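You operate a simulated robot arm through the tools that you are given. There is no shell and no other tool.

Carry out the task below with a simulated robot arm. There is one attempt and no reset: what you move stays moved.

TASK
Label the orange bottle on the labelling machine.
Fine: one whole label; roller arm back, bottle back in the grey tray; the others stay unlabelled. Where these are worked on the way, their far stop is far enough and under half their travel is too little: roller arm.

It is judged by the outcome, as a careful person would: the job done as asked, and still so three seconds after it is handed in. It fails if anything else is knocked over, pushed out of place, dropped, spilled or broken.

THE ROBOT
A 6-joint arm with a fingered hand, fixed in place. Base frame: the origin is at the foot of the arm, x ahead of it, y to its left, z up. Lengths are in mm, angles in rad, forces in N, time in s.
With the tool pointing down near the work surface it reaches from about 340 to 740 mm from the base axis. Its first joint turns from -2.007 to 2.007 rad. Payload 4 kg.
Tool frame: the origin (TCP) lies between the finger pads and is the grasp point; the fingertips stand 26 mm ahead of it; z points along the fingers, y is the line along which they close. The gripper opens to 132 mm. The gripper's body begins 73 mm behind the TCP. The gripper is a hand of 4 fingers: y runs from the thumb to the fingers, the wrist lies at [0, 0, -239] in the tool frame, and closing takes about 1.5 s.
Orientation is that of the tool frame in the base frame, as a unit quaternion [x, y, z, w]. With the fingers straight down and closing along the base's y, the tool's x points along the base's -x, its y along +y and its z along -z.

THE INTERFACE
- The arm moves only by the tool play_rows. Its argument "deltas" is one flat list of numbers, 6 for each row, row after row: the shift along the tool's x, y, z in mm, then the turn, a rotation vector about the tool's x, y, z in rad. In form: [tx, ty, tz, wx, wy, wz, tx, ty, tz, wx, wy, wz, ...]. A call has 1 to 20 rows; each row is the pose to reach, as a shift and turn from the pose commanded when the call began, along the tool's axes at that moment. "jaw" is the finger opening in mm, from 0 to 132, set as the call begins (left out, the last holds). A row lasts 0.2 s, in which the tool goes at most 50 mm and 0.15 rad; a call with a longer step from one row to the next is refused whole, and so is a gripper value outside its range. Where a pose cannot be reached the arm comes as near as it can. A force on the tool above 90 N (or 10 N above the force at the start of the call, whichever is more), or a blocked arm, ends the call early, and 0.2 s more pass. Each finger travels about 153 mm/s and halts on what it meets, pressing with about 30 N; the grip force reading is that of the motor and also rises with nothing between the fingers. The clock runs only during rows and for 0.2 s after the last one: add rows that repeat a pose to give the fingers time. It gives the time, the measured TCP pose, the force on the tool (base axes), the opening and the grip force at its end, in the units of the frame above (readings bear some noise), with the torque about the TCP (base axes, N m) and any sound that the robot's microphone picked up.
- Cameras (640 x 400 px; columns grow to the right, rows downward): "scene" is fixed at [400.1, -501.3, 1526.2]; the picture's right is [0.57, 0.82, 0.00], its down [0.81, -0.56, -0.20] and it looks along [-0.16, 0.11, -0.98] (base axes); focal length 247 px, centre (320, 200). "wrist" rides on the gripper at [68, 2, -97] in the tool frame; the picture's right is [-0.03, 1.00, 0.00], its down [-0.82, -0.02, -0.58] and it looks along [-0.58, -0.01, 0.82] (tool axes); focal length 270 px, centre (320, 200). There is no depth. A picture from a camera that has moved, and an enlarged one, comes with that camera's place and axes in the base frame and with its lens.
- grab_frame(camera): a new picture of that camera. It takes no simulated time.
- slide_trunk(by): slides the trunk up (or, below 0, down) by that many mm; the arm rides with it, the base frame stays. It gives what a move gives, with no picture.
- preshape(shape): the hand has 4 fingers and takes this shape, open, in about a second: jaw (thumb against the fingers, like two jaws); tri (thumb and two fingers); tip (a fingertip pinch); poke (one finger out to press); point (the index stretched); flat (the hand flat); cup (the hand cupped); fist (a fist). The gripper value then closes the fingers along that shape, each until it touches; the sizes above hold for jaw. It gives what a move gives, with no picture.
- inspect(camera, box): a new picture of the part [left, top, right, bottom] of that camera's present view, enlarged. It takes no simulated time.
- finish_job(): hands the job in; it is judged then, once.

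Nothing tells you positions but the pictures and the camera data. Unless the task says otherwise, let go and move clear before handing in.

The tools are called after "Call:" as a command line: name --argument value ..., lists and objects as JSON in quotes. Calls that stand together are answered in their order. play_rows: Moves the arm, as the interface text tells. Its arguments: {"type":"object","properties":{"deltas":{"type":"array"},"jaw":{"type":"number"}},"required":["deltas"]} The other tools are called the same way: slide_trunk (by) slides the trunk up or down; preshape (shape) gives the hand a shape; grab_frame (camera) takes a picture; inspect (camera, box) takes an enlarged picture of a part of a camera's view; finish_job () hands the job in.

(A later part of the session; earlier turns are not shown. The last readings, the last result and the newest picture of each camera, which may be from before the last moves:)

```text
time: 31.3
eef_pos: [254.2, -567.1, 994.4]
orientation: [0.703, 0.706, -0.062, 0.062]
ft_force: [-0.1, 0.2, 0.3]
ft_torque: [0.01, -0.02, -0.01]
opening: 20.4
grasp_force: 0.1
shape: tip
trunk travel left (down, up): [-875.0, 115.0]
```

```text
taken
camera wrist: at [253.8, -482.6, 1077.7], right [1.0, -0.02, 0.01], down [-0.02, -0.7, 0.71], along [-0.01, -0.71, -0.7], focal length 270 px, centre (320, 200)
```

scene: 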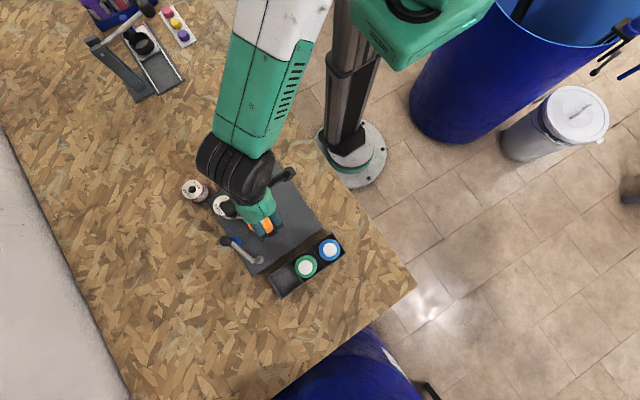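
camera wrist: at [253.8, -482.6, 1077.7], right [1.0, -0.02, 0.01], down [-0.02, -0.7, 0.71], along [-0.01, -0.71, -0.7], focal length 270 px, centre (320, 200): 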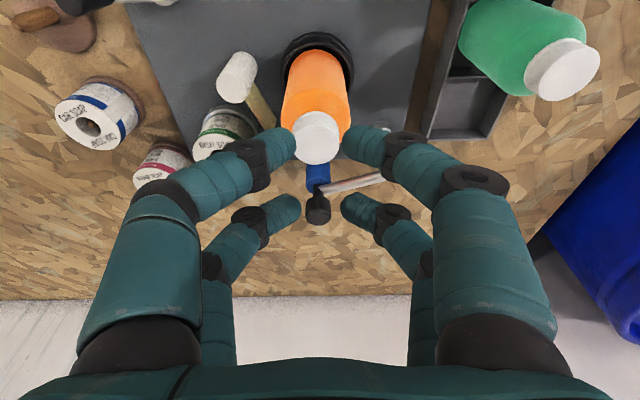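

Call:
preshape --shape "tri"

Call:
play_rows --deltas '[0, 0, 0, 0, 0, 0, 0, 0, 0, 0, 0, 0, 0, 0, 0, 0, 0, 0, 0, 0, 0, 0, 0, 0, 0, 0, 0, 0, 0, 0]' --jaw 30

Call:
grab_frame --camera "wrist"

Call:
preshape --shape "poke"

Call:
grab_frame --camera "wrist"

```text
time: 32.2
eef_pos: [252.8, -567.2, 994.1]
orientation: [0.703, 0.706, -0.063, 0.061]
ft_force: [-0.6, -0.2, 0.3]
ft_torque: [-0.04, 0.0, 0.0]
opening: 131.8
grasp_force: 0.0
shape: tri
trunk travel left (down, up): [-875.0, 115.0]
```

```text
time: 33.4
eef_pos: [252.4, -566.8, 994.2]
orientation: [0.703, 0.706, -0.062, 0.062]
ft_force: [0.3, 0.1, -1.2]
ft_torque: [-0.01, -0.01, -0.01]
opening: 30.2
grasp_force: 0.0
shape: tri
trunk travel left (down, up): [-875.0, 115.0]
```

```text
taken
camera wrist: at [253.8, -482.6, 1077.7], right [1.0, -0.02, 0.01], down [-0.02, -0.7, 0.71], along [-0.01, -0.71, -0.7], focal length 270 px, centre (320, 200)
```

wrist: 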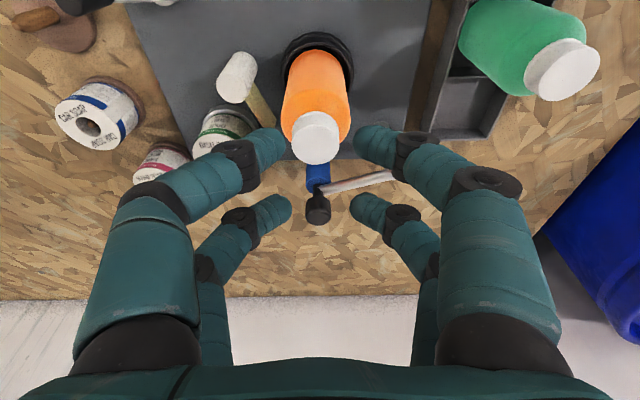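

```text
time: 34.3
eef_pos: [252.5, -567.0, 993.1]
orientation: [0.703, 0.705, -0.063, 0.062]
ft_force: [-0.5, -0.1, -0.6]
ft_torque: [-0.01, 0.04, 0.0]
opening: 0.0
grasp_force: 0.1
shape: poke
trunk travel left (down, up): [-875.0, 115.0]
```

```text
taken
camera wrist: at [253.8, -482.6, 1077.7], right [1.0, -0.02, 0.01], down [-0.02, -0.7, 0.71], along [-0.01, -0.71, -0.7], focal length 270 px, centre (320, 200)
```

wrist: 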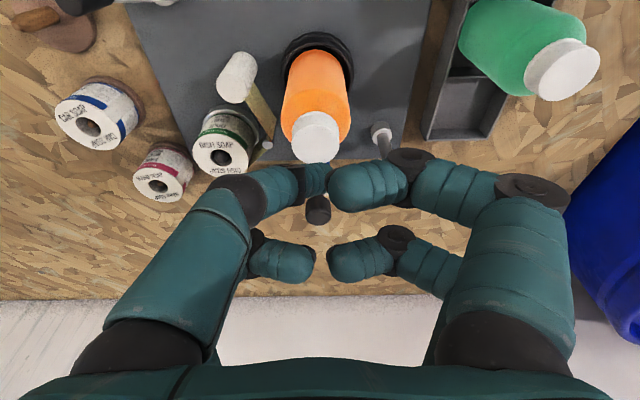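

All shapes keep the fingers in opposing pairs, so I'll use "jaw" and pinch the roller-arm knob with only the pair nearest the base, which keeps the fingers clear of the bottle. First I'll move above the knob and look.

Call:
preshape --shape "jaw"

Call:
play_rows --deltas '[-23, -1, 5, 0, 0, 0, -46, -2, 16, 0, 0, 0, -69, -2.5, 29, 0, 0, 0, -92, -3, 42, 0, 0, 0, -115.3, -3.5, 54.6, 0, 0, 0, -115.3, -3.5, 54.6, 0, 0, 0]' --jaw 60

Call:
grab_frame --camera "wrist"

Call:
grab_frame --camera "scene"

```text
time: 35.2
eef_pos: [252.8, -567.0, 993.5]
orientation: [0.703, 0.705, -0.062, 0.063]
ft_force: [0.0, 0.3, -0.1]
ft_torque: [-0.01, -0.04, 0.0]
opening: 131.9
grasp_force: 0.1
shape: jaw
trunk travel left (down, up): [-875.0, 115.0]
```

```text
time: 36.6
eef_pos: [247.7, -691.7, 960.1]
orientation: [0.704, 0.705, -0.061, 0.063]
ft_force: [-0.1, 0.5, -0.1]
ft_torque: [-0.04, 0.0, -0.03]
opening: 60.3
grasp_force: 0.0
shape: jaw
trunk travel left (down, up): [-875.0, 115.0]
```

```text
taken
camera wrist: at [248.0, -607.4, 1044.4], right [1.0, -0.02, 0.01], down [-0.02, -0.7, 0.71], along [-0.01, -0.71, -0.7], focal length 270 px, centre (320, 200)
```

wrist: 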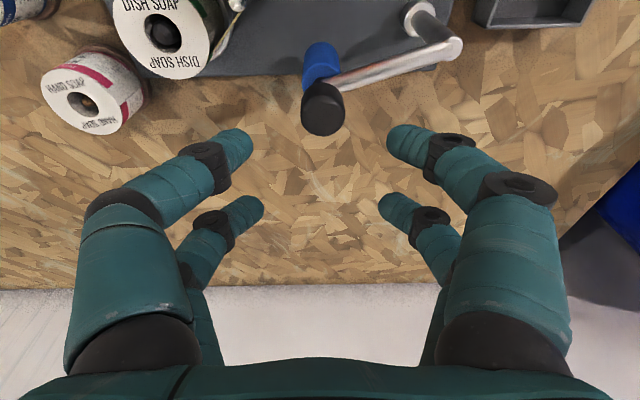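

```text
taken
```

scene: 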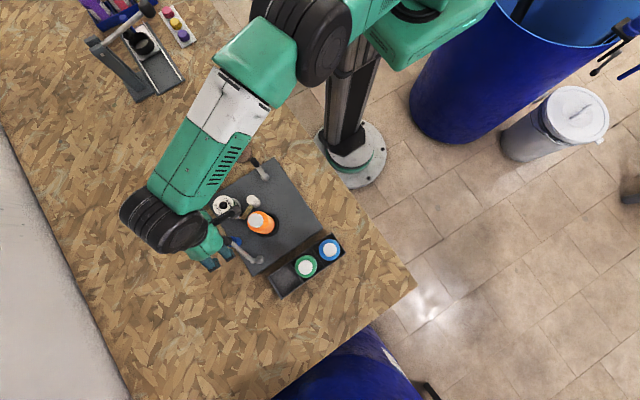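

The knob at ≈(249,-684,900) is lined up with the near finger pair. Descending to it.

Call:
play_rows --deltas '[0.2, 0.4, 12, 0, 0, 0, 0.4, 0.8, 24, 0, 0, 0, 0.6, 1.2, 36, 0, 0, 0, 0.6, 1.2, 36, 0, 0, 0]' --jaw 56

Call:
grab_frame --camera "wrist"

```text
time: 37.6
eef_pos: [248.1, -697.7, 925.2]
orientation: [0.703, 0.706, -0.062, 0.062]
ft_force: [0.4, 0.2, 0.6]
ft_torque: [-0.01, 0.02, 0.01]
opening: 56.4
grasp_force: 0.1
shape: jaw
trunk travel left (down, up): [-875.0, 115.0]
```

```text
taken
camera wrist: at [249.9, -613.0, 1009.2], right [1.0, -0.02, 0.01], down [-0.02, -0.7, 0.71], along [-0.01, -0.71, -0.7], focal length 270 px, centre (320, 200)
```

wrist: 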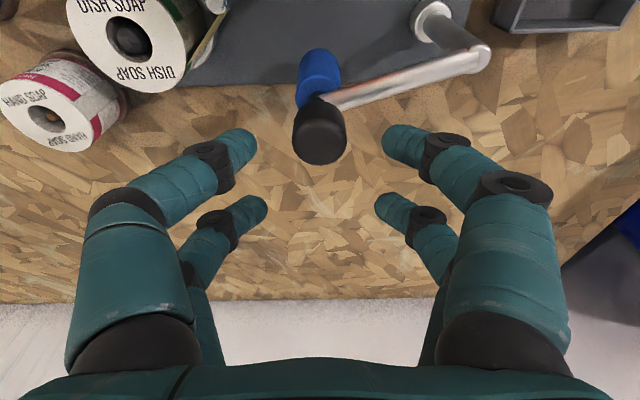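

Call:
play_rows --deltas '[0.2, 0.3, 9, 0, 0, 0, 0.4, 0.5, 17, 0, 0, 0, 0.4, 0.5, 17, 0, 0, 0]'

Call:
grab_frame --camera "wrist"

```text
time: 38.4
eef_pos: [248.4, -699.7, 908.1]
orientation: [0.703, 0.706, -0.062, 0.062]
ft_force: [-0.5, 0.2, 0.3]
ft_torque: [-0.01, 0.01, 0.04]
opening: 56.5
grasp_force: 0.1
shape: jaw
trunk travel left (down, up): [-875.0, 115.0]
```

```text
taken
camera wrist: at [250.5, -615.4, 992.1], right [1.0, -0.02, 0.01], down [-0.02, -0.7, 0.71], along [-0.01, -0.71, -0.7], focal length 270 px, centre (320, 200)
```

wrist: 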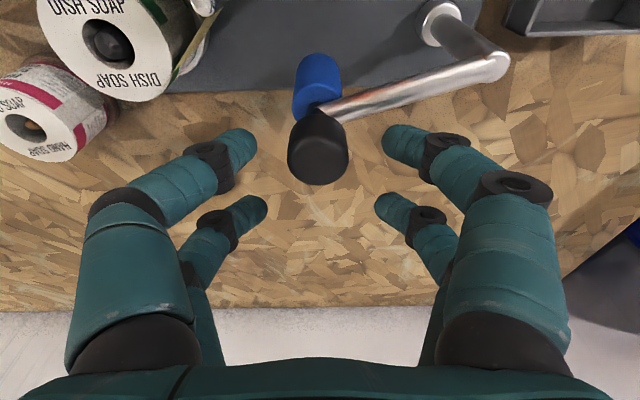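

The knob sits between the near finger pair. Closing on it.

Call:
play_rows --deltas '[0, 0, 0, 0, 0, 0, 0, 0, 0, 0, 0, 0, 0, 0, 0, 0, 0, 0, 0, 0, 0, 0, 0, 0, 0, 0, 0, 0, 0, 0, 0, 0, 0, 0, 0, 0]' --jaw 14

Call:
grab_frame --camera "wrist"

```text
time: 39.8
eef_pos: [248.6, -700.1, 907.8]
orientation: [0.703, 0.706, -0.062, 0.062]
ft_force: [-2.0, -2.4, -2.2]
ft_torque: [-0.11, 0.09, -0.03]
opening: 8.7
grasp_force: 30.3
shape: jaw
trunk travel left (down, up): [-875.0, 115.0]
```

```text
taken
camera wrist: at [250.2, -615.7, 991.7], right [1.0, -0.02, 0.01], down [-0.02, -0.7, 0.71], along [-0.01, -0.71, -0.7], focal length 270 px, centre (320, 200)
```

wrist: 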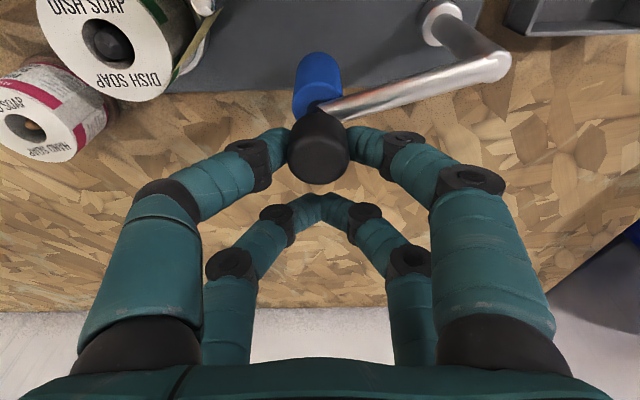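

The near pair holds the knob. Now swinging the roller arm about its pivot (≈(323,-660)) toward the bottle, first part of the arc.

Call:
play_rows --deltas '[4.9, -1.4, -0.9, 0, 0, 0, 9.85, -2.4, -1.8, 0, 0, 0, 14.8, -3.1, -2.6, 0, 0, 0, 19.8, -3.5, -3.5, 0, 0, 0, 24.8, -3.5, -4.4, 0, 0, 0, 29.8, -3.3, -5.3, 0, 0, 0]'

Call:
grab_frame --camera "wrist"

Call:
inspect --camera "scene" --box '[190, 170, 350, 280]'

```text
time: 41.2
eef_pos: [245.0, -669.9, 907.4]
orientation: [0.703, 0.705, -0.062, 0.064]
ft_force: [-2.0, -5.7, 3.8]
ft_torque: [-0.09, 0.12, -0.51]
opening: 8.7
grasp_force: 30.3
shape: jaw
trunk travel left (down, up): [-875.0, 115.0]
```

```text
taken
camera wrist: at [246.7, -585.4, 991.4], right [1.0, -0.02, 0.01], down [-0.02, -0.7, 0.71], along [-0.01, -0.71, -0.7], focal length 270 px, centre (320, 200)
```

wrist: 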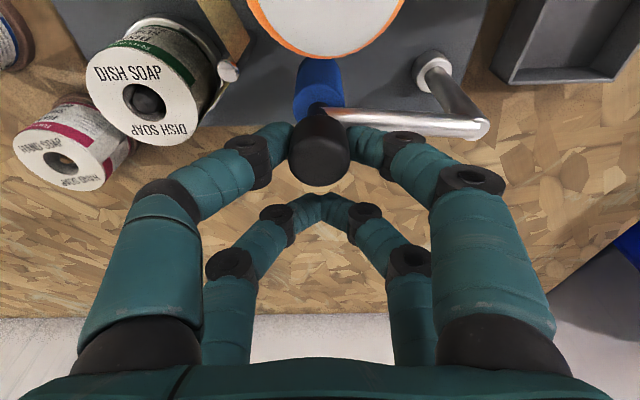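

```text
3.64 times, centred on (270, 225) of scene
camera zoom: at [400.1, -501.3, 1526.2], right [0.57, 0.82, 0.0], down [0.81, -0.56, -0.2], along [-0.16, 0.11, -0.98], focal length 899 px, centre (502, 109)
```

zoom: 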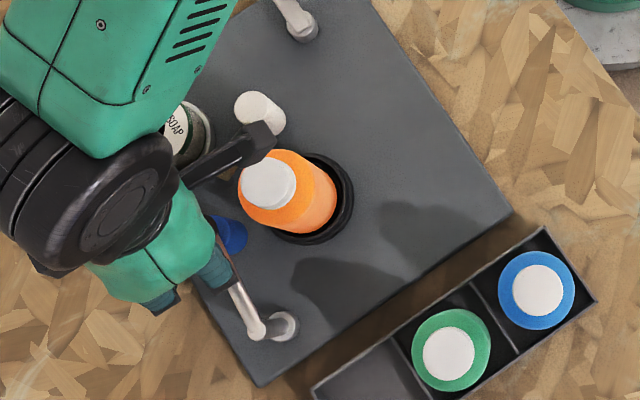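

The arm swings easily (~5 N). Continuing toward the bottle in small steps until the roller meets it.

Call:
play_rows --deltas '[3.3, 0.4, -0.6, 0, 0, 0, 6.6, 0.9, -1.2, 0, 0, 0, 9.9, 1.5, -1.8, 0, 0, 0, 13.2, 2.4, -2.4, 0, 0, 0]'

Call:
grab_frame --camera "wrist"

Call:
inspect --camera "scene" --box '[190, 170, 350, 280]'

```text
time: 42.2
eef_pos: [247.8, -655.5, 907.1]
orientation: [0.703, 0.706, -0.062, 0.062]
ft_force: [-4.1, -0.7, 3.4]
ft_torque: [0.04, 0.12, -0.15]
opening: 8.7
grasp_force: 30.1
shape: jaw
trunk travel left (down, up): [-875.0, 115.0]
```

```text
taken
camera wrist: at [249.1, -570.6, 991.4], right [1.0, -0.02, 0.0], down [-0.02, -0.7, 0.71], along [-0.01, -0.71, -0.7], focal length 270 px, centre (320, 200)
```

wrist: 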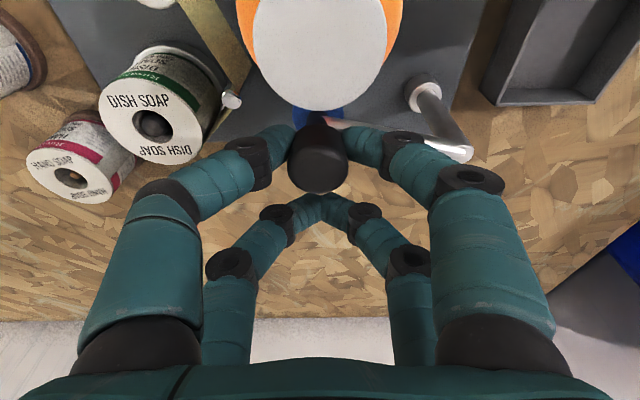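

```text
3.64 times, centred on (270, 225) of scene
camera zoom: at [400.1, -501.3, 1526.2], right [0.57, 0.82, 0.0], down [0.81, -0.56, -0.2], along [-0.16, 0.11, -0.98], focal length 899 px, centre (502, 109)
```

zoom: 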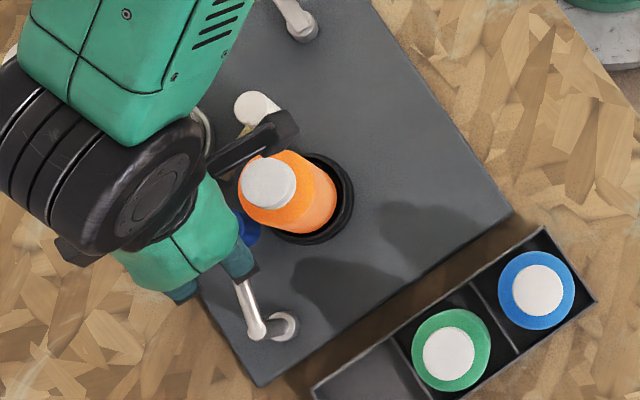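

Call:
play_rows --deltas '[1.6, 0.4, -0.3, 0, 0, 0, 3.25, 0.9, -0.6, 0, 0, 0, 4.8, 1.4, -0.9, 0, 0, 0, 6.4, 2, -1.1, 0, 0, 0, 8, 2.6, -1.4, 0, 0, 0, 9.5, 3.2, -1.7, 0, 0, 0, 11, 3.9, -2, 0, 0, 0, 12.6, 4.6, -2.3, 0, 0, 0, 14.1, 5.3, -2.5, 0, 0, 0, 15.6, 6.1, -2.8, 0, 0, 0]'

Call:
grab_frame --camera "wrist"

Call:
inspect --camera "scene" --box '[190, 170, 350, 280]'

```text
time: 44.4
eef_pos: [253.2, -639.8, 906.8]
orientation: [0.703, 0.705, -0.061, 0.063]
ft_force: [-10.6, -1.3, 0.3]
ft_torque: [-0.05, 0.35, -0.16]
opening: 8.7
grasp_force: 30.3
shape: jaw
trunk travel left (down, up): [-875.0, 115.0]
```

```text
taken
camera wrist: at [254.8, -556.2, 991.6], right [1.0, -0.02, 0.01], down [-0.02, -0.7, 0.71], along [-0.01, -0.71, -0.7], focal length 270 px, centre (320, 200)
```

wrist: 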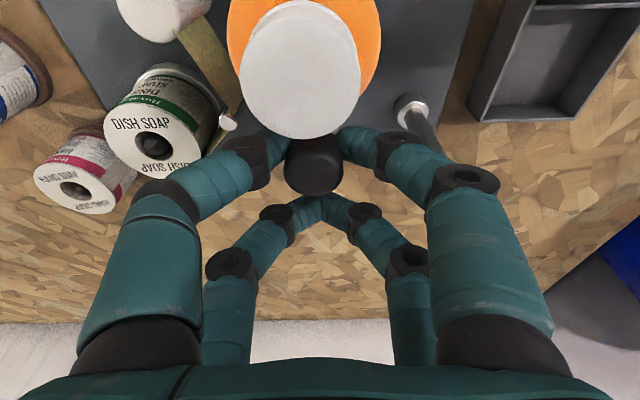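

```text
3.64 times, centred on (270, 225) of scene
camera zoom: at [400.1, -501.3, 1526.2], right [0.57, 0.82, 0.0], down [0.81, -0.56, -0.2], along [-0.16, 0.11, -0.98], focal length 899 px, centre (502, 109)
```

zoom: 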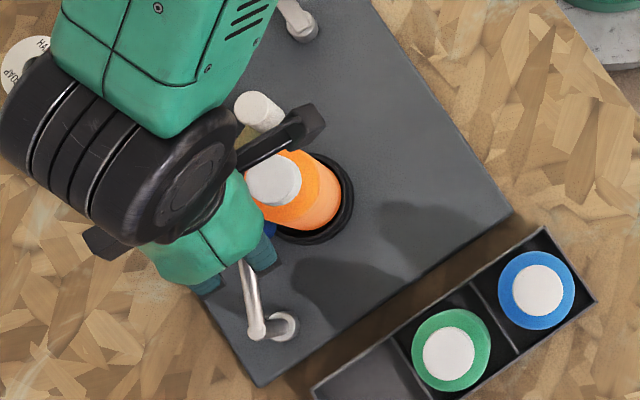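

The roller appears to be at the bottle now, and the cap moved ~3 mm in +y. I'll zoom in closely to verify the bottle is upright and see the roller contact.

Call:
inspect --camera "scene" --box '[240, 195, 300, 240]'

Call:
inspect --camera "wrist" --box '[200, 0, 460, 220]'

```text
8.89 times, centred on (270, 218) of scene
camera zoom: at [400.1, -501.3, 1526.2], right [0.57, 0.82, 0.0], down [0.81, -0.56, -0.2], along [-0.16, 0.11, -0.98], focal length 2198 px, centre (764, 44)
```

zoom: 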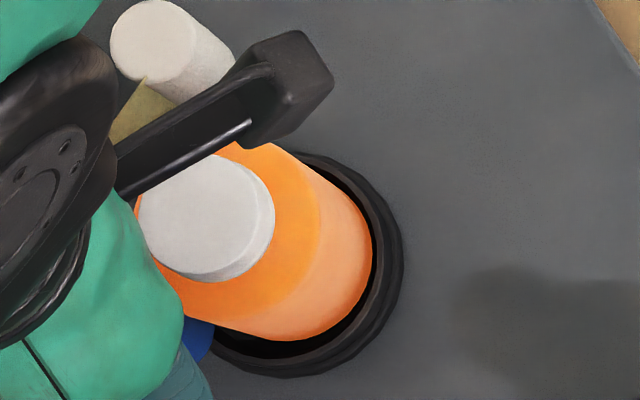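

```text
1.82 times, centred on (330, 110) of wrist
camera zoom: at [254.8, -556.2, 991.6], right [1.0, -0.02, 0.01], down [-0.02, -0.7, 0.71], along [-0.01, -0.71, -0.7], focal length 491 px, centre (302, 364)
```

zoom: 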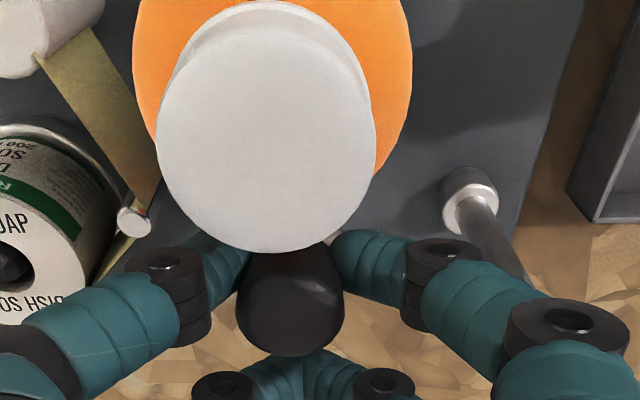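

Bottle is upright with clearance in the cup and the roller is against it. Releasing the knob gently and rising straight up.

Call:
play_rows --deltas '[0, 0, 0, 0, 0, 0, 0, 0, 0, 0, 0, 0, 0, 0, 0, 0, 0, 0]' --jaw 36

Call:
grab_frame --camera "wrist"

```text
time: 45.2
eef_pos: [254.2, -640.2, 906.6]
orientation: [0.703, 0.705, -0.061, 0.063]
ft_force: [-0.2, 0.4, -0.7]
ft_torque: [0.01, 0.03, 0.02]
opening: 36.0
grasp_force: 0.0
shape: jaw
trunk travel left (down, up): [-875.0, 115.0]
```

```text
taken
camera wrist: at [256.4, -556.1, 991.5], right [1.0, -0.02, 0.01], down [-0.02, -0.7, 0.71], along [-0.01, -0.71, -0.7], focal length 270 px, centre (320, 200)
```

wrist: 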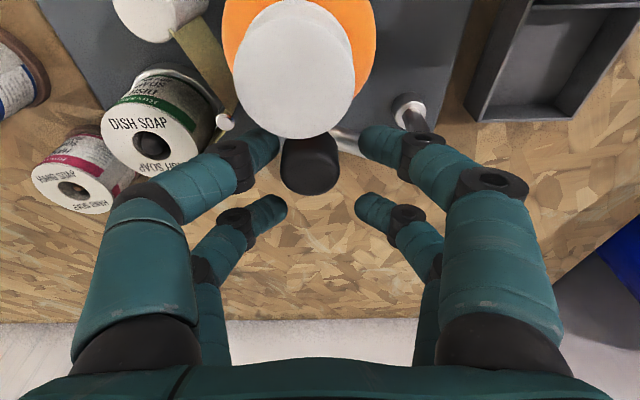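

Call:
play_rows --deltas '[-5.3, -1, -7.2, 0, 0, 0, -9, -2, -20, 0, 0, 0, -13, -2, -38, 0, 0, 0, -18.4, -2, -57.7, 0, 0, 0, -23.7, -2, -87.2, 0, 0, 0, -23.7, -2, -87.2, 0, 0, 0]'

Call:
grab_frame --camera "wrist"

Call:
inspect --camera "scene" --box '[190, 170, 350, 280]'

```text
time: 46.6
eef_pos: [252.5, -647.2, 996.8]
orientation: [0.703, 0.706, -0.062, 0.062]
ft_force: [-0.1, 0.9, 0.5]
ft_torque: [0.01, 0.0, 0.01]
opening: 35.9
grasp_force: 0.1
shape: jaw
trunk travel left (down, up): [-875.0, 115.0]
```

```text
taken
camera wrist: at [254.3, -562.9, 1081.6], right [1.0, -0.02, 0.01], down [-0.02, -0.7, 0.71], along [-0.01, -0.71, -0.7], focal length 270 px, centre (320, 200)
```

wrist: 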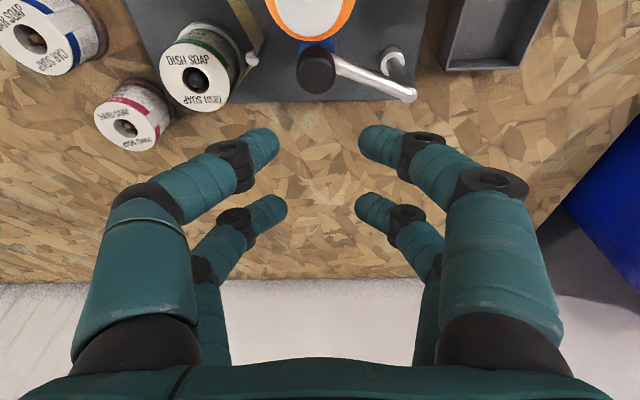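

```text
3.64 times, centred on (270, 225) of scene
camera zoom: at [400.1, -501.3, 1526.2], right [0.57, 0.82, 0.0], down [0.81, -0.56, -0.2], along [-0.16, 0.11, -0.98], focal length 899 px, centre (502, 109)
```

zoom: 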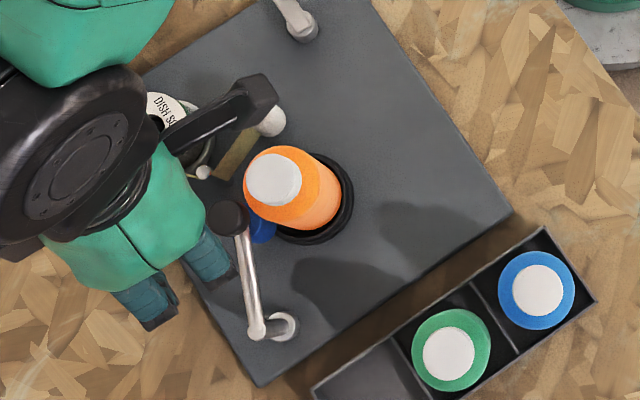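

The roller arm stays pressed against the bottle. Now I'll move to the crank: level the tool, rotate it so the closing line points toward the white roller (keeps fingers clear of it), and look from above the crank knob.

Call:
play_rows --deltas '[14, -18, 0, 0.0083, 0.0162, 0.094, 28, -37, 0, 0.0165, 0.0324, 0.188, 43, -56, 2, 0.0248, 0.0486, 0.282, 58, -75, 5, 0.033, 0.0647, 0.376, 73, -94, 8, 0.0413, 0.0809, 0.47, 88, -113, 12, 0.0495, 0.0971, 0.564, 103, -132, 16, 0.0578, 0.1133, 0.658, 118, -150, 20, 0.066, 0.1294, 0.752, 130, -160, 24, 0.0743, 0.1456, 0.846, 141.5, -168, 27.6, 0.0825, 0.1618, 0.9405, 141.5, -168, 27.6, 0.0825, 0.1618, 0.9405]' --jaw 60

Call:
grab_frame --camera "wrist"

Call:
grab_frame --camera "scene"

```text
time: 49.0
eef_pos: [84.1, -514.0, 945.8]
orientation: [0.951, 0.31, 0.0, 0.001]
ft_force: [0.8, -0.2, 0.1]
ft_torque: [0.02, 0.03, -0.02]
opening: 59.6
grasp_force: 0.1
shape: jaw
trunk travel left (down, up): [-875.0, 115.0]
```

```text
taken
camera wrist: at [140.0, -475.0, 1043.6], right [0.57, -0.82, 0.0], down [-0.67, -0.46, 0.58], along [-0.47, -0.33, -0.82], focal length 270 px, centre (320, 200)
```

wrist: 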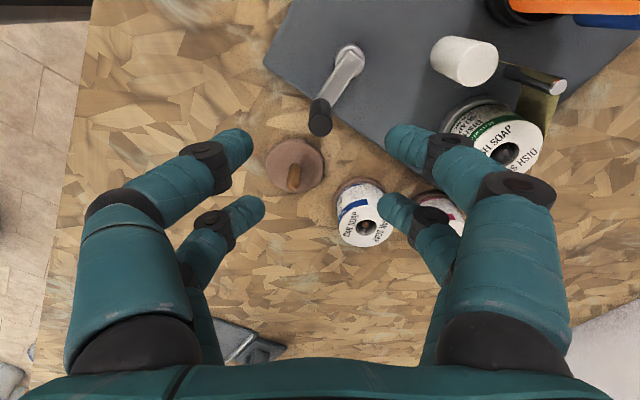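

```text
taken
```

scene: 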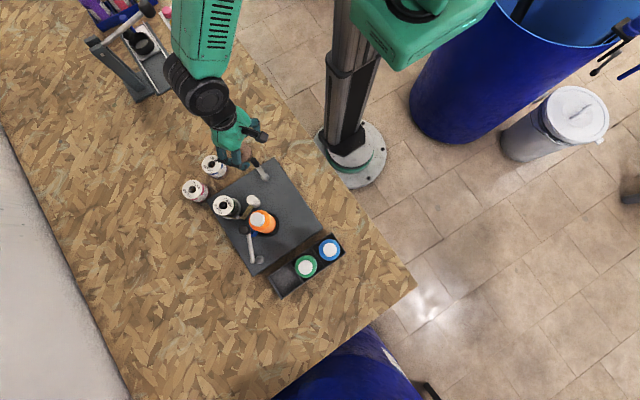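

Call:
inspect --camera "wrist" --box '[250, 20, 410, 160]'

Call:
inspect --camera "scene" --box '[200, 140, 300, 240]'

```text
2.86 times, centred on (330, 90) of wrist
camera zoom: at [140.0, -475.0, 1043.6], right [0.57, -0.82, 0.0], down [-0.67, -0.46, 0.58], along [-0.47, -0.33, -0.82], focal length 772 px, centre (291, 514)
```

zoom: 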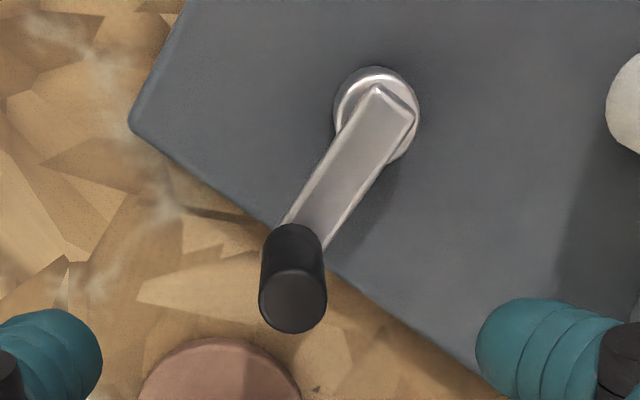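

```text
4.00 times, centred on (250, 190) of scene
camera zoom: at [400.1, -501.3, 1526.2], right [0.57, 0.82, 0.0], down [0.81, -0.56, -0.2], along [-0.16, 0.11, -0.98], focal length 989 px, centre (600, 240)
```

zoom: 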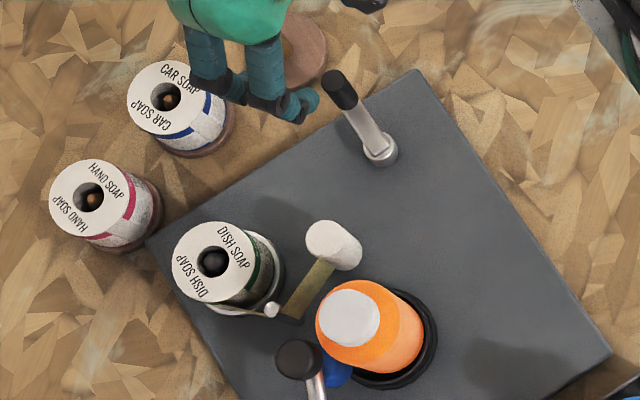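

The crank knob is ~18 mm across at ≈(81.5,-516), hub ≈(128.7,-514). Pushing it around with a single finger avoids grip slip and stays clear of the white roller, so I'll check the "poke" and "point" finger geometry.

Call:
preshape --shape "poke"

Call:
grab_frame --camera "wrist"

Call:
inspect --camera "scene" --box '[180, 80, 300, 190]'

Call:
preshape --shape "point"

Call:
grab_frame --camera "wrist"

Call:
inspect --camera "scene" --box '[180, 80, 300, 190]'

```text
time: 49.9
eef_pos: [83.4, -513.6, 946.9]
orientation: [0.951, 0.31, 0.0, 0.001]
ft_force: [0.0, -0.6, 0.4]
ft_torque: [0.02, 0.02, 0.03]
opening: 0.0
grasp_force: 0.1
shape: poke
trunk travel left (down, up): [-875.0, 115.0]
```

```text
taken
camera wrist: at [140.0, -475.1, 1043.6], right [0.57, -0.82, 0.0], down [-0.67, -0.46, 0.58], along [-0.47, -0.33, -0.82], focal length 270 px, centre (320, 200)
```

wrist: 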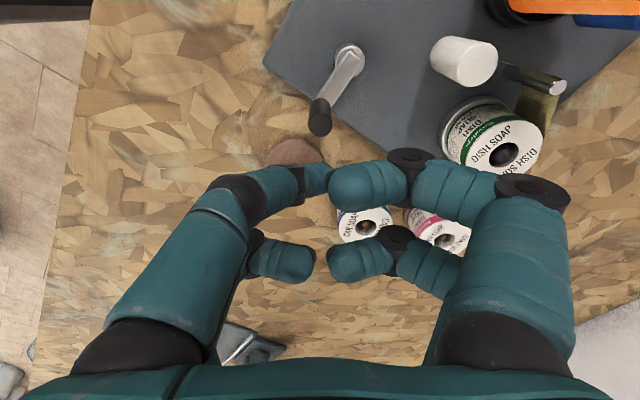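

```text
3.64 times, centred on (240, 135) of scene
camera zoom: at [400.1, -501.3, 1526.2], right [0.57, 0.82, 0.0], down [0.81, -0.56, -0.2], along [-0.16, 0.11, -0.98], focal length 899 px, centre (611, 436)
```

zoom: 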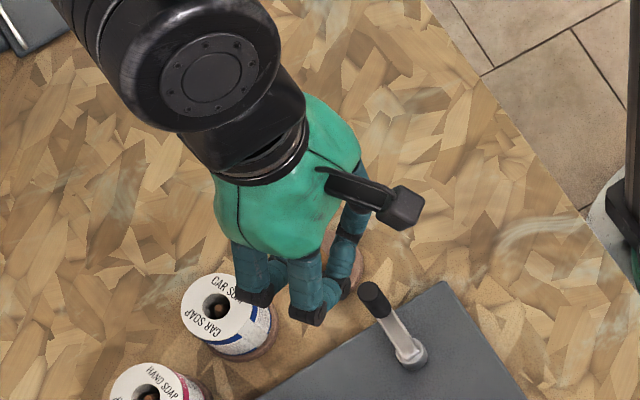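

```text
time: 50.8
eef_pos: [83.8, -514.2, 946.5]
orientation: [0.951, 0.31, 0.0, 0.001]
ft_force: [1.3, -0.7, 0.2]
ft_torque: [0.0, 0.01, 0.01]
opening: 0.1
grasp_force: 0.0
shape: point
trunk travel left (down, up): [-875.0, 115.0]
```

```text
taken
camera wrist: at [140.0, -475.0, 1043.6], right [0.57, -0.82, 0.0], down [-0.67, -0.46, 0.58], along [-0.47, -0.33, -0.82], focal length 270 px, centre (320, 200)
```

wrist: 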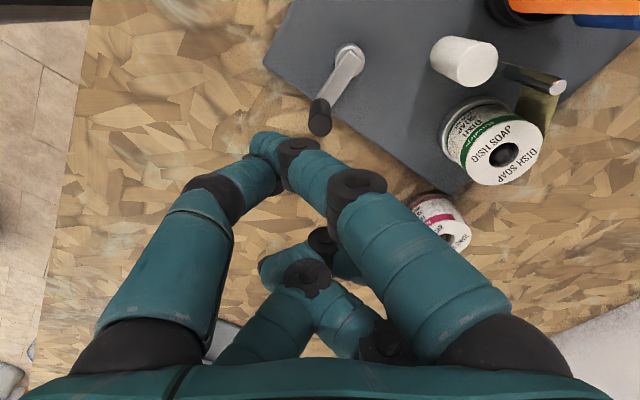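

```text
3.64 times, centred on (240, 135) of scene
camera zoom: at [400.1, -501.3, 1526.2], right [0.57, 0.82, 0.0], down [0.81, -0.56, -0.2], along [-0.16, 0.11, -0.98], focal length 899 px, centre (611, 436)
```

zoom: 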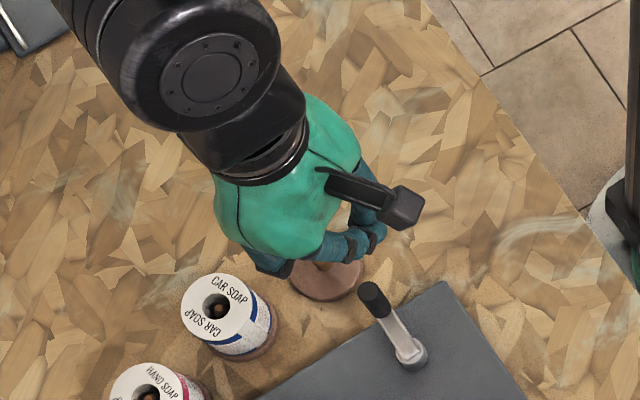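

Poke geometry is hard to judge, so I'll pinch the crank knob with one jaw pair as with the roller arm. I'll turn the tool -90° so the camera faces the bottle and the far finger pair takes the knob, keeping the hand on the side away from the white roller.

Call:
preshape --shape "jaw"

Call:
play_rows --deltas '[0, -2, 2, 0, 0, -0.143, 0, -4, 4, 0, 0, -0.286, 0, -6, 7, 0, 0, -0.428, -1, -8, 9, 0, 0, -0.571, -1, -10, 11, 0, 0, -0.714, -1, -12, 14, 0, 0, -0.857, -1, -14, 17, 0, 0, -1.0, -1.5, -16, 20, 0, 0, -1.142, -1.5, -17, 22, 0, 0, -1.285, -1.7, -18, 24, 0, 0, -1.428, -1.7, -19.8, 26, 0, 0, -1.571, -1.7, -19.8, 26, 0, 0, -1.571]' --jaw 52

Call:
grab_frame --camera "wrist"

```text
time: 51.7
eef_pos: [83.1, -514.1, 945.8]
orientation: [0.951, 0.31, 0.0, 0.001]
ft_force: [0.5, 0.1, -0.8]
ft_torque: [0.0, 0.01, -0.01]
opening: 131.7
grasp_force: 0.0
shape: jaw
trunk travel left (down, up): [-875.0, 115.0]
```

```text
time: 54.3
eef_pos: [70.1, -499.2, 919.1]
orientation: [0.452, 0.892, -0.001, 0.0]
ft_force: [0.1, 1.1, -0.3]
ft_torque: [0.01, 0.0, -0.01]
opening: 52.3
grasp_force: 0.1
shape: jaw
trunk travel left (down, up): [-875.0, 115.0]
```

```text
taken
camera wrist: at [30.7, -443.2, 1016.9], right [0.82, 0.57, 0.0], down [0.47, -0.67, 0.58], along [0.33, -0.48, -0.82], focal length 270 px, centre (320, 200)
```

wrist: 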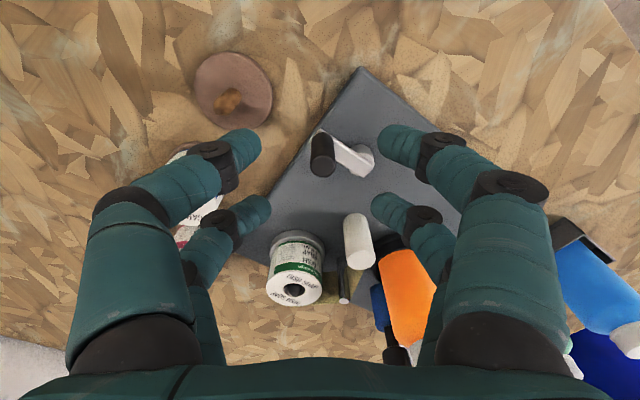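

Call:
inspect --camera "wrist" --box '[230, 90, 410, 230]'

Call:
inspect --camera "wrist" --box '[250, 200, 450, 380]'

```text
2.86 times, centred on (320, 160) of wrist
camera zoom: at [30.7, -443.2, 1016.9], right [0.82, 0.57, 0.0], down [0.47, -0.67, 0.58], along [0.33, -0.48, -0.82], focal length 772 px, centre (320, 314)
```

zoom: 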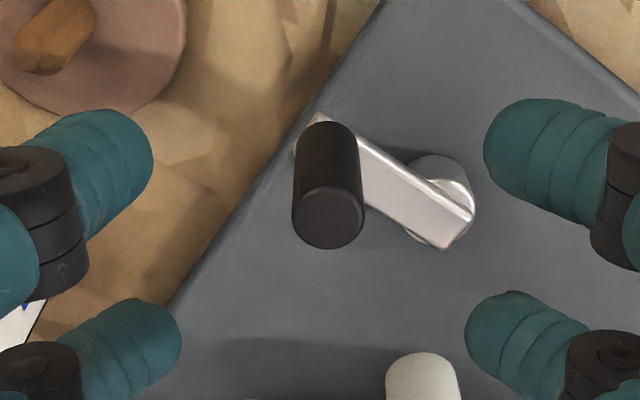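

```text
2.22 times, centred on (350, 290) of wrist
camera zoom: at [30.7, -443.2, 1016.9], right [0.82, 0.57, 0.0], down [0.47, -0.67, 0.58], along [0.33, -0.48, -0.82], focal length 601 px, centre (253, 0)
```

zoom: 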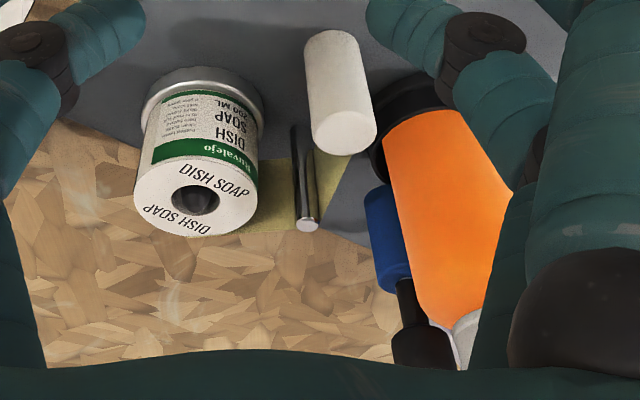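

The crank knob triangulates to (83.3,-515.1) with top z≈850 and hub at ≈(128.6,-514). Descending so the far pair straddles the knob.

Call:
play_rows --deltas '[-0.3, 0.5, 15, 0, 0, 0, -0.5, 0.9, 30, 0, 0, 0, -0.7, 1.2, 45, 0, 0, 0, -0.7, 1.2, 45, 0, 0, 0]'

Call:
grab_frame --camera "wrist"

```text
time: 55.3
eef_pos: [72.9, -498.8, 874.6]
orientation: [0.453, 0.892, -0.001, 0.0]
ft_force: [-0.8, 0.5, 0.0]
ft_torque: [0.0, 0.01, 0.0]
opening: 52.5
grasp_force: 0.1
shape: jaw
trunk travel left (down, up): [-875.0, 115.0]
```

```text
taken
camera wrist: at [33.3, -443.1, 972.4], right [0.82, 0.57, 0.0], down [0.46, -0.67, 0.58], along [0.33, -0.48, -0.82], focal length 270 px, centre (320, 200)
```

wrist: 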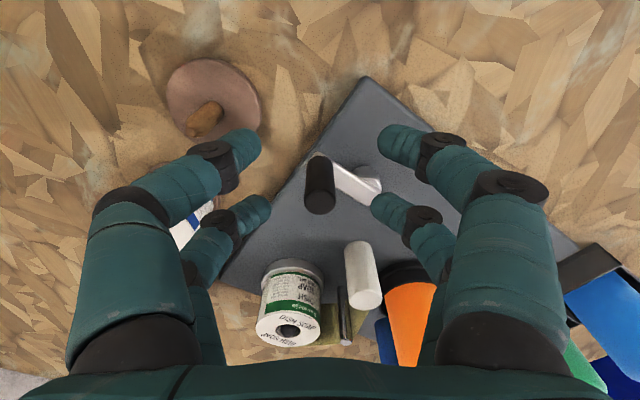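

Call:
play_rows --deltas '[0, 0, 10, 0, 0, 0, 0, 0, 20, 0, 0, 0, 0, 0, 28, 0, 0, 0, 0, 0, 28, 0, 0, 0]'

Call:
grab_frame --camera "wrist"

```text
time: 56.3
eef_pos: [71.9, -498.0, 846.9]
orientation: [0.452, 0.892, -0.001, 0.001]
ft_force: [0.5, 0.4, 0.0]
ft_torque: [0.03, 0.02, -0.01]
opening: 52.6
grasp_force: 0.0
shape: jaw
trunk travel left (down, up): [-875.0, 115.0]
```

```text
taken
camera wrist: at [33.4, -442.0, 943.8], right [0.82, 0.57, 0.0], down [0.46, -0.67, 0.58], along [0.33, -0.48, -0.82], focal length 270 px, centre (320, 200)
```

wrist: 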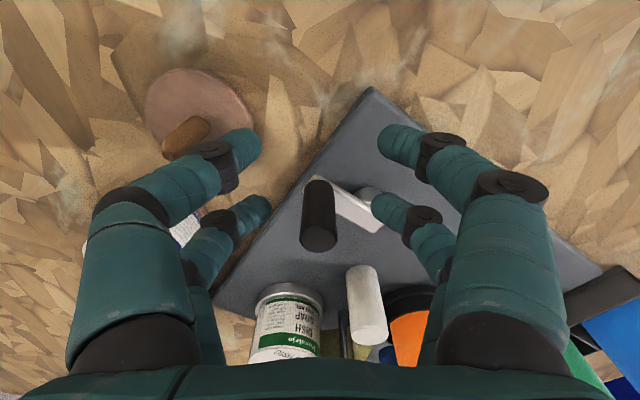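

The knob is centred in the far pair. Closing on it.

Call:
play_rows --deltas '[0, 0, 0, 0, 0, 0, 0, 0, 0, 0, 0, 0, 0, 0, 0, 0, 0, 0, 0, 0, 0, 0, 0, 0, 0, 0, 0, 0, 0, 0, 0, 0, 0, 0, 0, 0]' --jaw 8

Call:
grab_frame --camera "wrist"

Call:
inspect --camera "scene" --box '[200, 140, 300, 250]'

```text
time: 57.7
eef_pos: [72.3, -498.7, 847.0]
orientation: [0.452, 0.892, -0.001, 0.001]
ft_force: [-1.6, 0.4, 0.8]
ft_torque: [0.0, 0.02, -0.04]
opening: 9.1
grasp_force: 0.1
shape: jaw
trunk travel left (down, up): [-875.0, 115.0]
```

```text
taken
camera wrist: at [33.3, -442.0, 944.0], right [0.82, 0.57, 0.0], down [0.46, -0.67, 0.58], along [0.33, -0.48, -0.82], focal length 270 px, centre (320, 200)
```

wrist: 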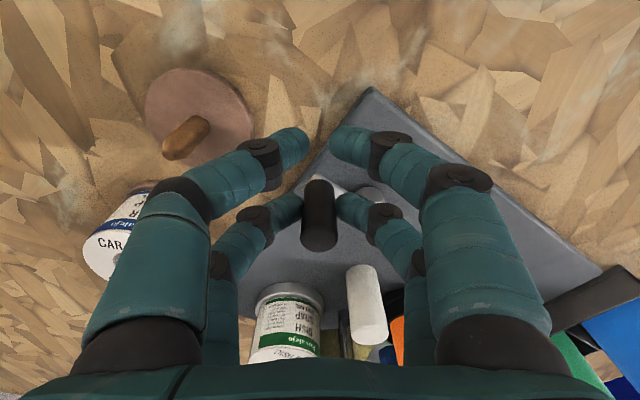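

```text
3.64 times, centred on (250, 195) of scene
camera zoom: at [400.1, -501.3, 1526.2], right [0.57, 0.82, 0.0], down [0.81, -0.56, -0.2], along [-0.16, 0.11, -0.98], focal length 899 px, centre (574, 218)
```

zoom: 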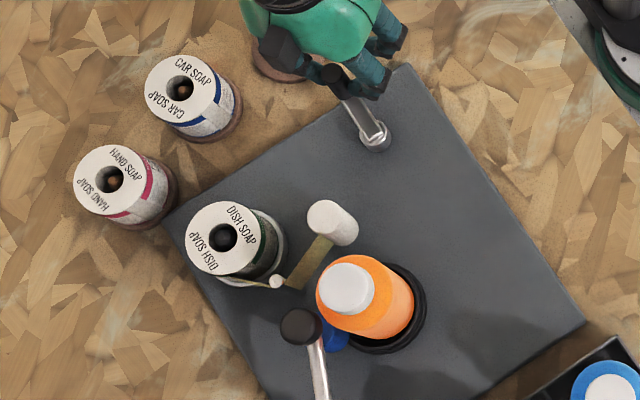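

Call:
play_rows --deltas '[0, 0, 0, 0, 0, 0, 0, 0, 0, 0, 0, 0, 0, 0, 0, 0, 0, 0, 0, 0, 0, 0, 0, 0]' --jaw 0

Call:
inspect --camera "wrist" --box '[200, 110, 440, 290]'

```text
time: 58.7
eef_pos: [72.8, -498.2, 846.4]
orientation: [0.453, 0.892, 0.0, 0.0]
ft_force: [-3.4, 1.6, -5.6]
ft_torque: [0.12, 0.14, 0.04]
opening: 0.0
grasp_force: 30.2
shape: jaw
trunk travel left (down, up): [-875.0, 115.0]
```

```text
2.22 times, centred on (320, 200) of wrist
camera zoom: at [33.2, -441.9, 943.6], right [0.82, 0.57, 0.0], down [0.46, -0.67, 0.58], along [0.33, -0.48, -0.82], focal length 601 px, centre (320, 200)
```

zoom: 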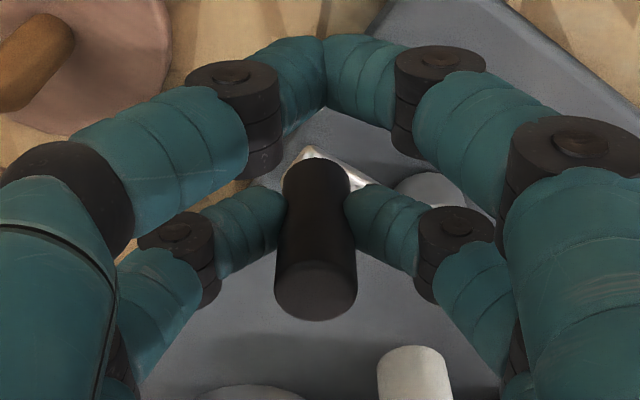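

Grip on the crank knob is firm. I'll take a reference close-up of the bottle/roll, then turn the crank 30° clockwise (seen from above) as a trial.

Call:
inspect --camera "scene" --box '[215, 190, 290, 245]'

Call:
play_rows --deltas '[3.1, 2.4, 0, 0, 0, 0, 6.1, 5.1, 0, 0, 0, 0, 8.7, 8, 0, 0, 0, 0, 11.2, 11.1, 0, 0, 0, 0, 13.2, 14.4, 0, 0, 0, 0, 15.1, 17.9, 0, 0, 0, 0]'

Call:
inspect --camera "scene" --box '[215, 190, 290, 245]'

Call:
grab_frame --camera "wrist"

```text
7.27 times, centred on (252, 218) of scene
camera zoom: at [400.1, -501.3, 1526.2], right [0.57, 0.82, 0.0], down [0.81, -0.56, -0.2], along [-0.16, 0.11, -0.98], focal length 1798 px, centre (811, 73)
```

zoom: 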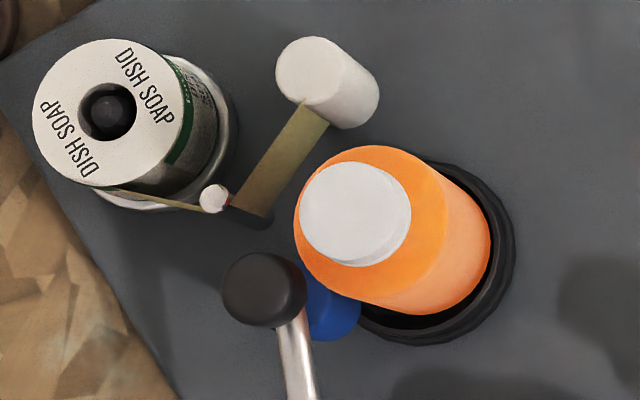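

```text
time: 60.1
eef_pos: [77.3, -473.7, 846.2]
orientation: [0.453, 0.892, 0.0, -0.001]
ft_force: [-4.7, 0.2, -4.7]
ft_torque: [0.1, 0.17, -0.21]
opening: 0.0
grasp_force: 30.6
shape: jaw
trunk travel left (down, up): [-875.0, 115.0]
```

```text
7.27 times, centred on (252, 218) of scene
camera zoom: at [400.1, -501.3, 1526.2], right [0.57, 0.82, 0.0], down [0.81, -0.56, -0.2], along [-0.16, 0.11, -0.98], focal length 1798 px, centre (811, 73)
```

zoom: 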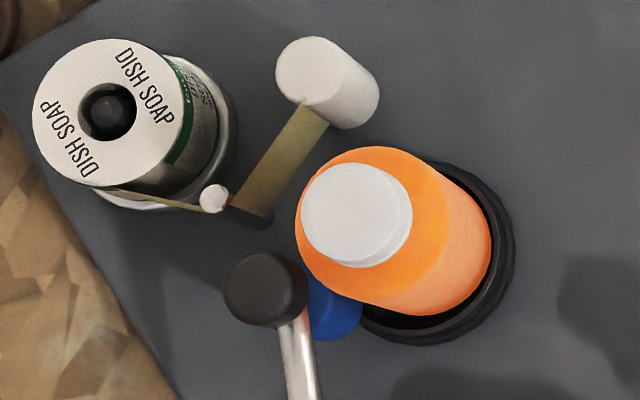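

```text
taken
camera wrist: at [37.1, -418.1, 943.5], right [0.82, 0.57, 0.0], down [0.46, -0.67, 0.58], along [0.33, -0.47, -0.82], focal length 270 px, centre (320, 200)
```

wrist: 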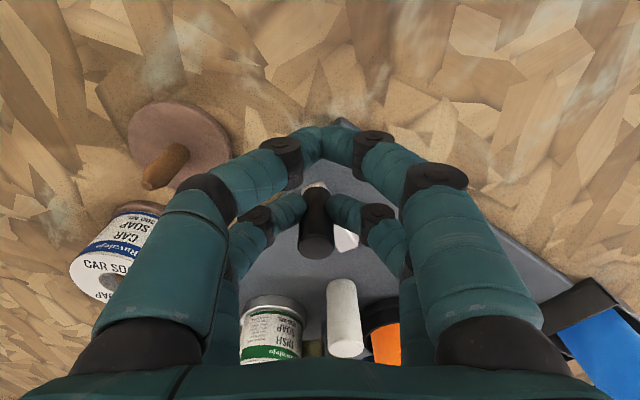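

The crank turns freely. Nothing visible yet on the bottle, so I'll continue clockwise to 90° and check again.

Call:
play_rows --deltas '[2.7, 7.4, 0, 0, 0, 0, 4.1, 15.2, 0, 0, 0, 0, 4.1, 23.1, 0, 0, 0, 0, 2.7, 30.9, 0, 0, 0, 0, 0.1, 38.3, 0, 0, 0, 0, -3.9, 45.2, 0, 0, 0, 0]'

Call:
inspect --camera "scene" --box '[215, 190, 290, 245]'

Call:
grab_frame --camera "wrist"

```text
time: 61.5
eef_pos: [115.6, -456.6, 849.1]
orientation: [0.453, 0.891, -0.006, 0.005]
ft_force: [-0.8, -0.5, 0.8]
ft_torque: [-0.02, 0.02, -0.03]
opening: 0.4
grasp_force: 30.1
shape: jaw
trunk travel left (down, up): [-875.0, 115.0]
```

```text
7.27 times, centred on (252, 218) of scene
camera zoom: at [400.1, -501.3, 1526.2], right [0.57, 0.82, 0.0], down [0.81, -0.56, -0.2], along [-0.16, 0.11, -0.98], focal length 1798 px, centre (811, 73)
```

zoom: 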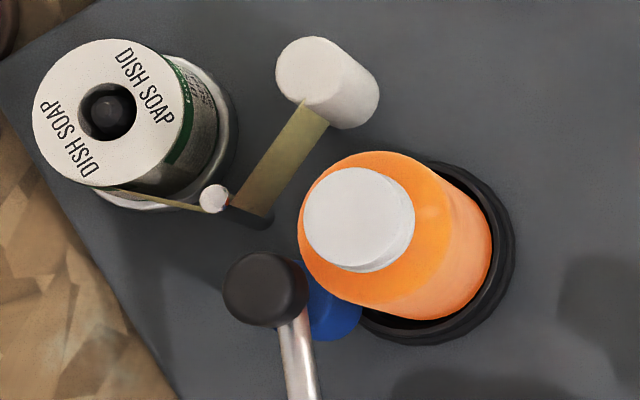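

```text
taken
camera wrist: at [77.1, -399.5, 945.3], right [0.82, 0.57, -0.01], down [0.46, -0.66, 0.59], along [0.33, -0.49, -0.81], focal length 270 px, centre (320, 200)
```

wrist: 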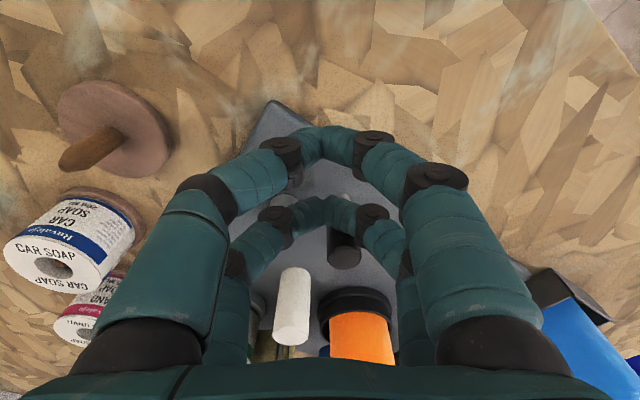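

The knob has slipped out of the finger pair (the fingers closed past it). Let me see where the crank is now.

Call:
inspect --camera "scene" --box '[210, 130, 320, 210]'

Call:
inspect --camera "wrist" --box '[220, 130, 430, 370]'

```text
5.00 times, centred on (265, 170) of scene
camera zoom: at [400.1, -501.3, 1526.2], right [0.57, 0.82, 0.0], down [0.81, -0.56, -0.2], along [-0.16, 0.11, -0.98], focal length 1236 px, centre (595, 350)
```

zoom: 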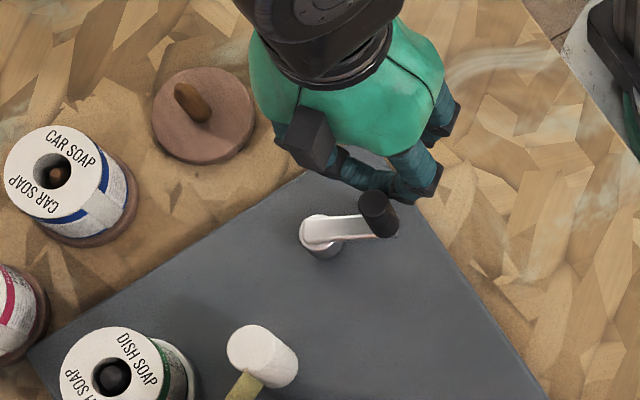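

```text
1.67 times, centred on (325, 250) of wrist
camera zoom: at [77.1, -399.5, 945.3], right [0.82, 0.57, -0.01], down [0.46, -0.66, 0.59], along [0.33, -0.49, -0.81], focal length 450 px, centre (312, 117)
```

zoom: 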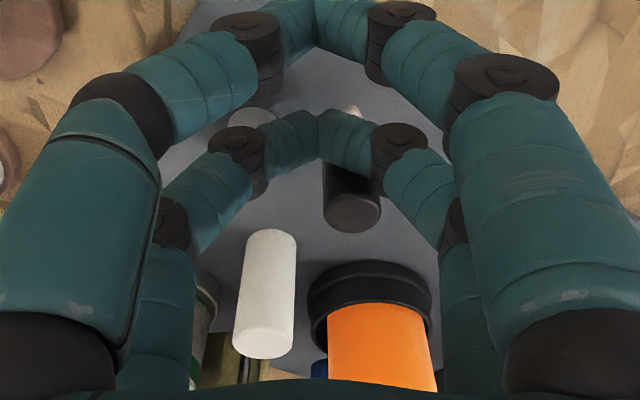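

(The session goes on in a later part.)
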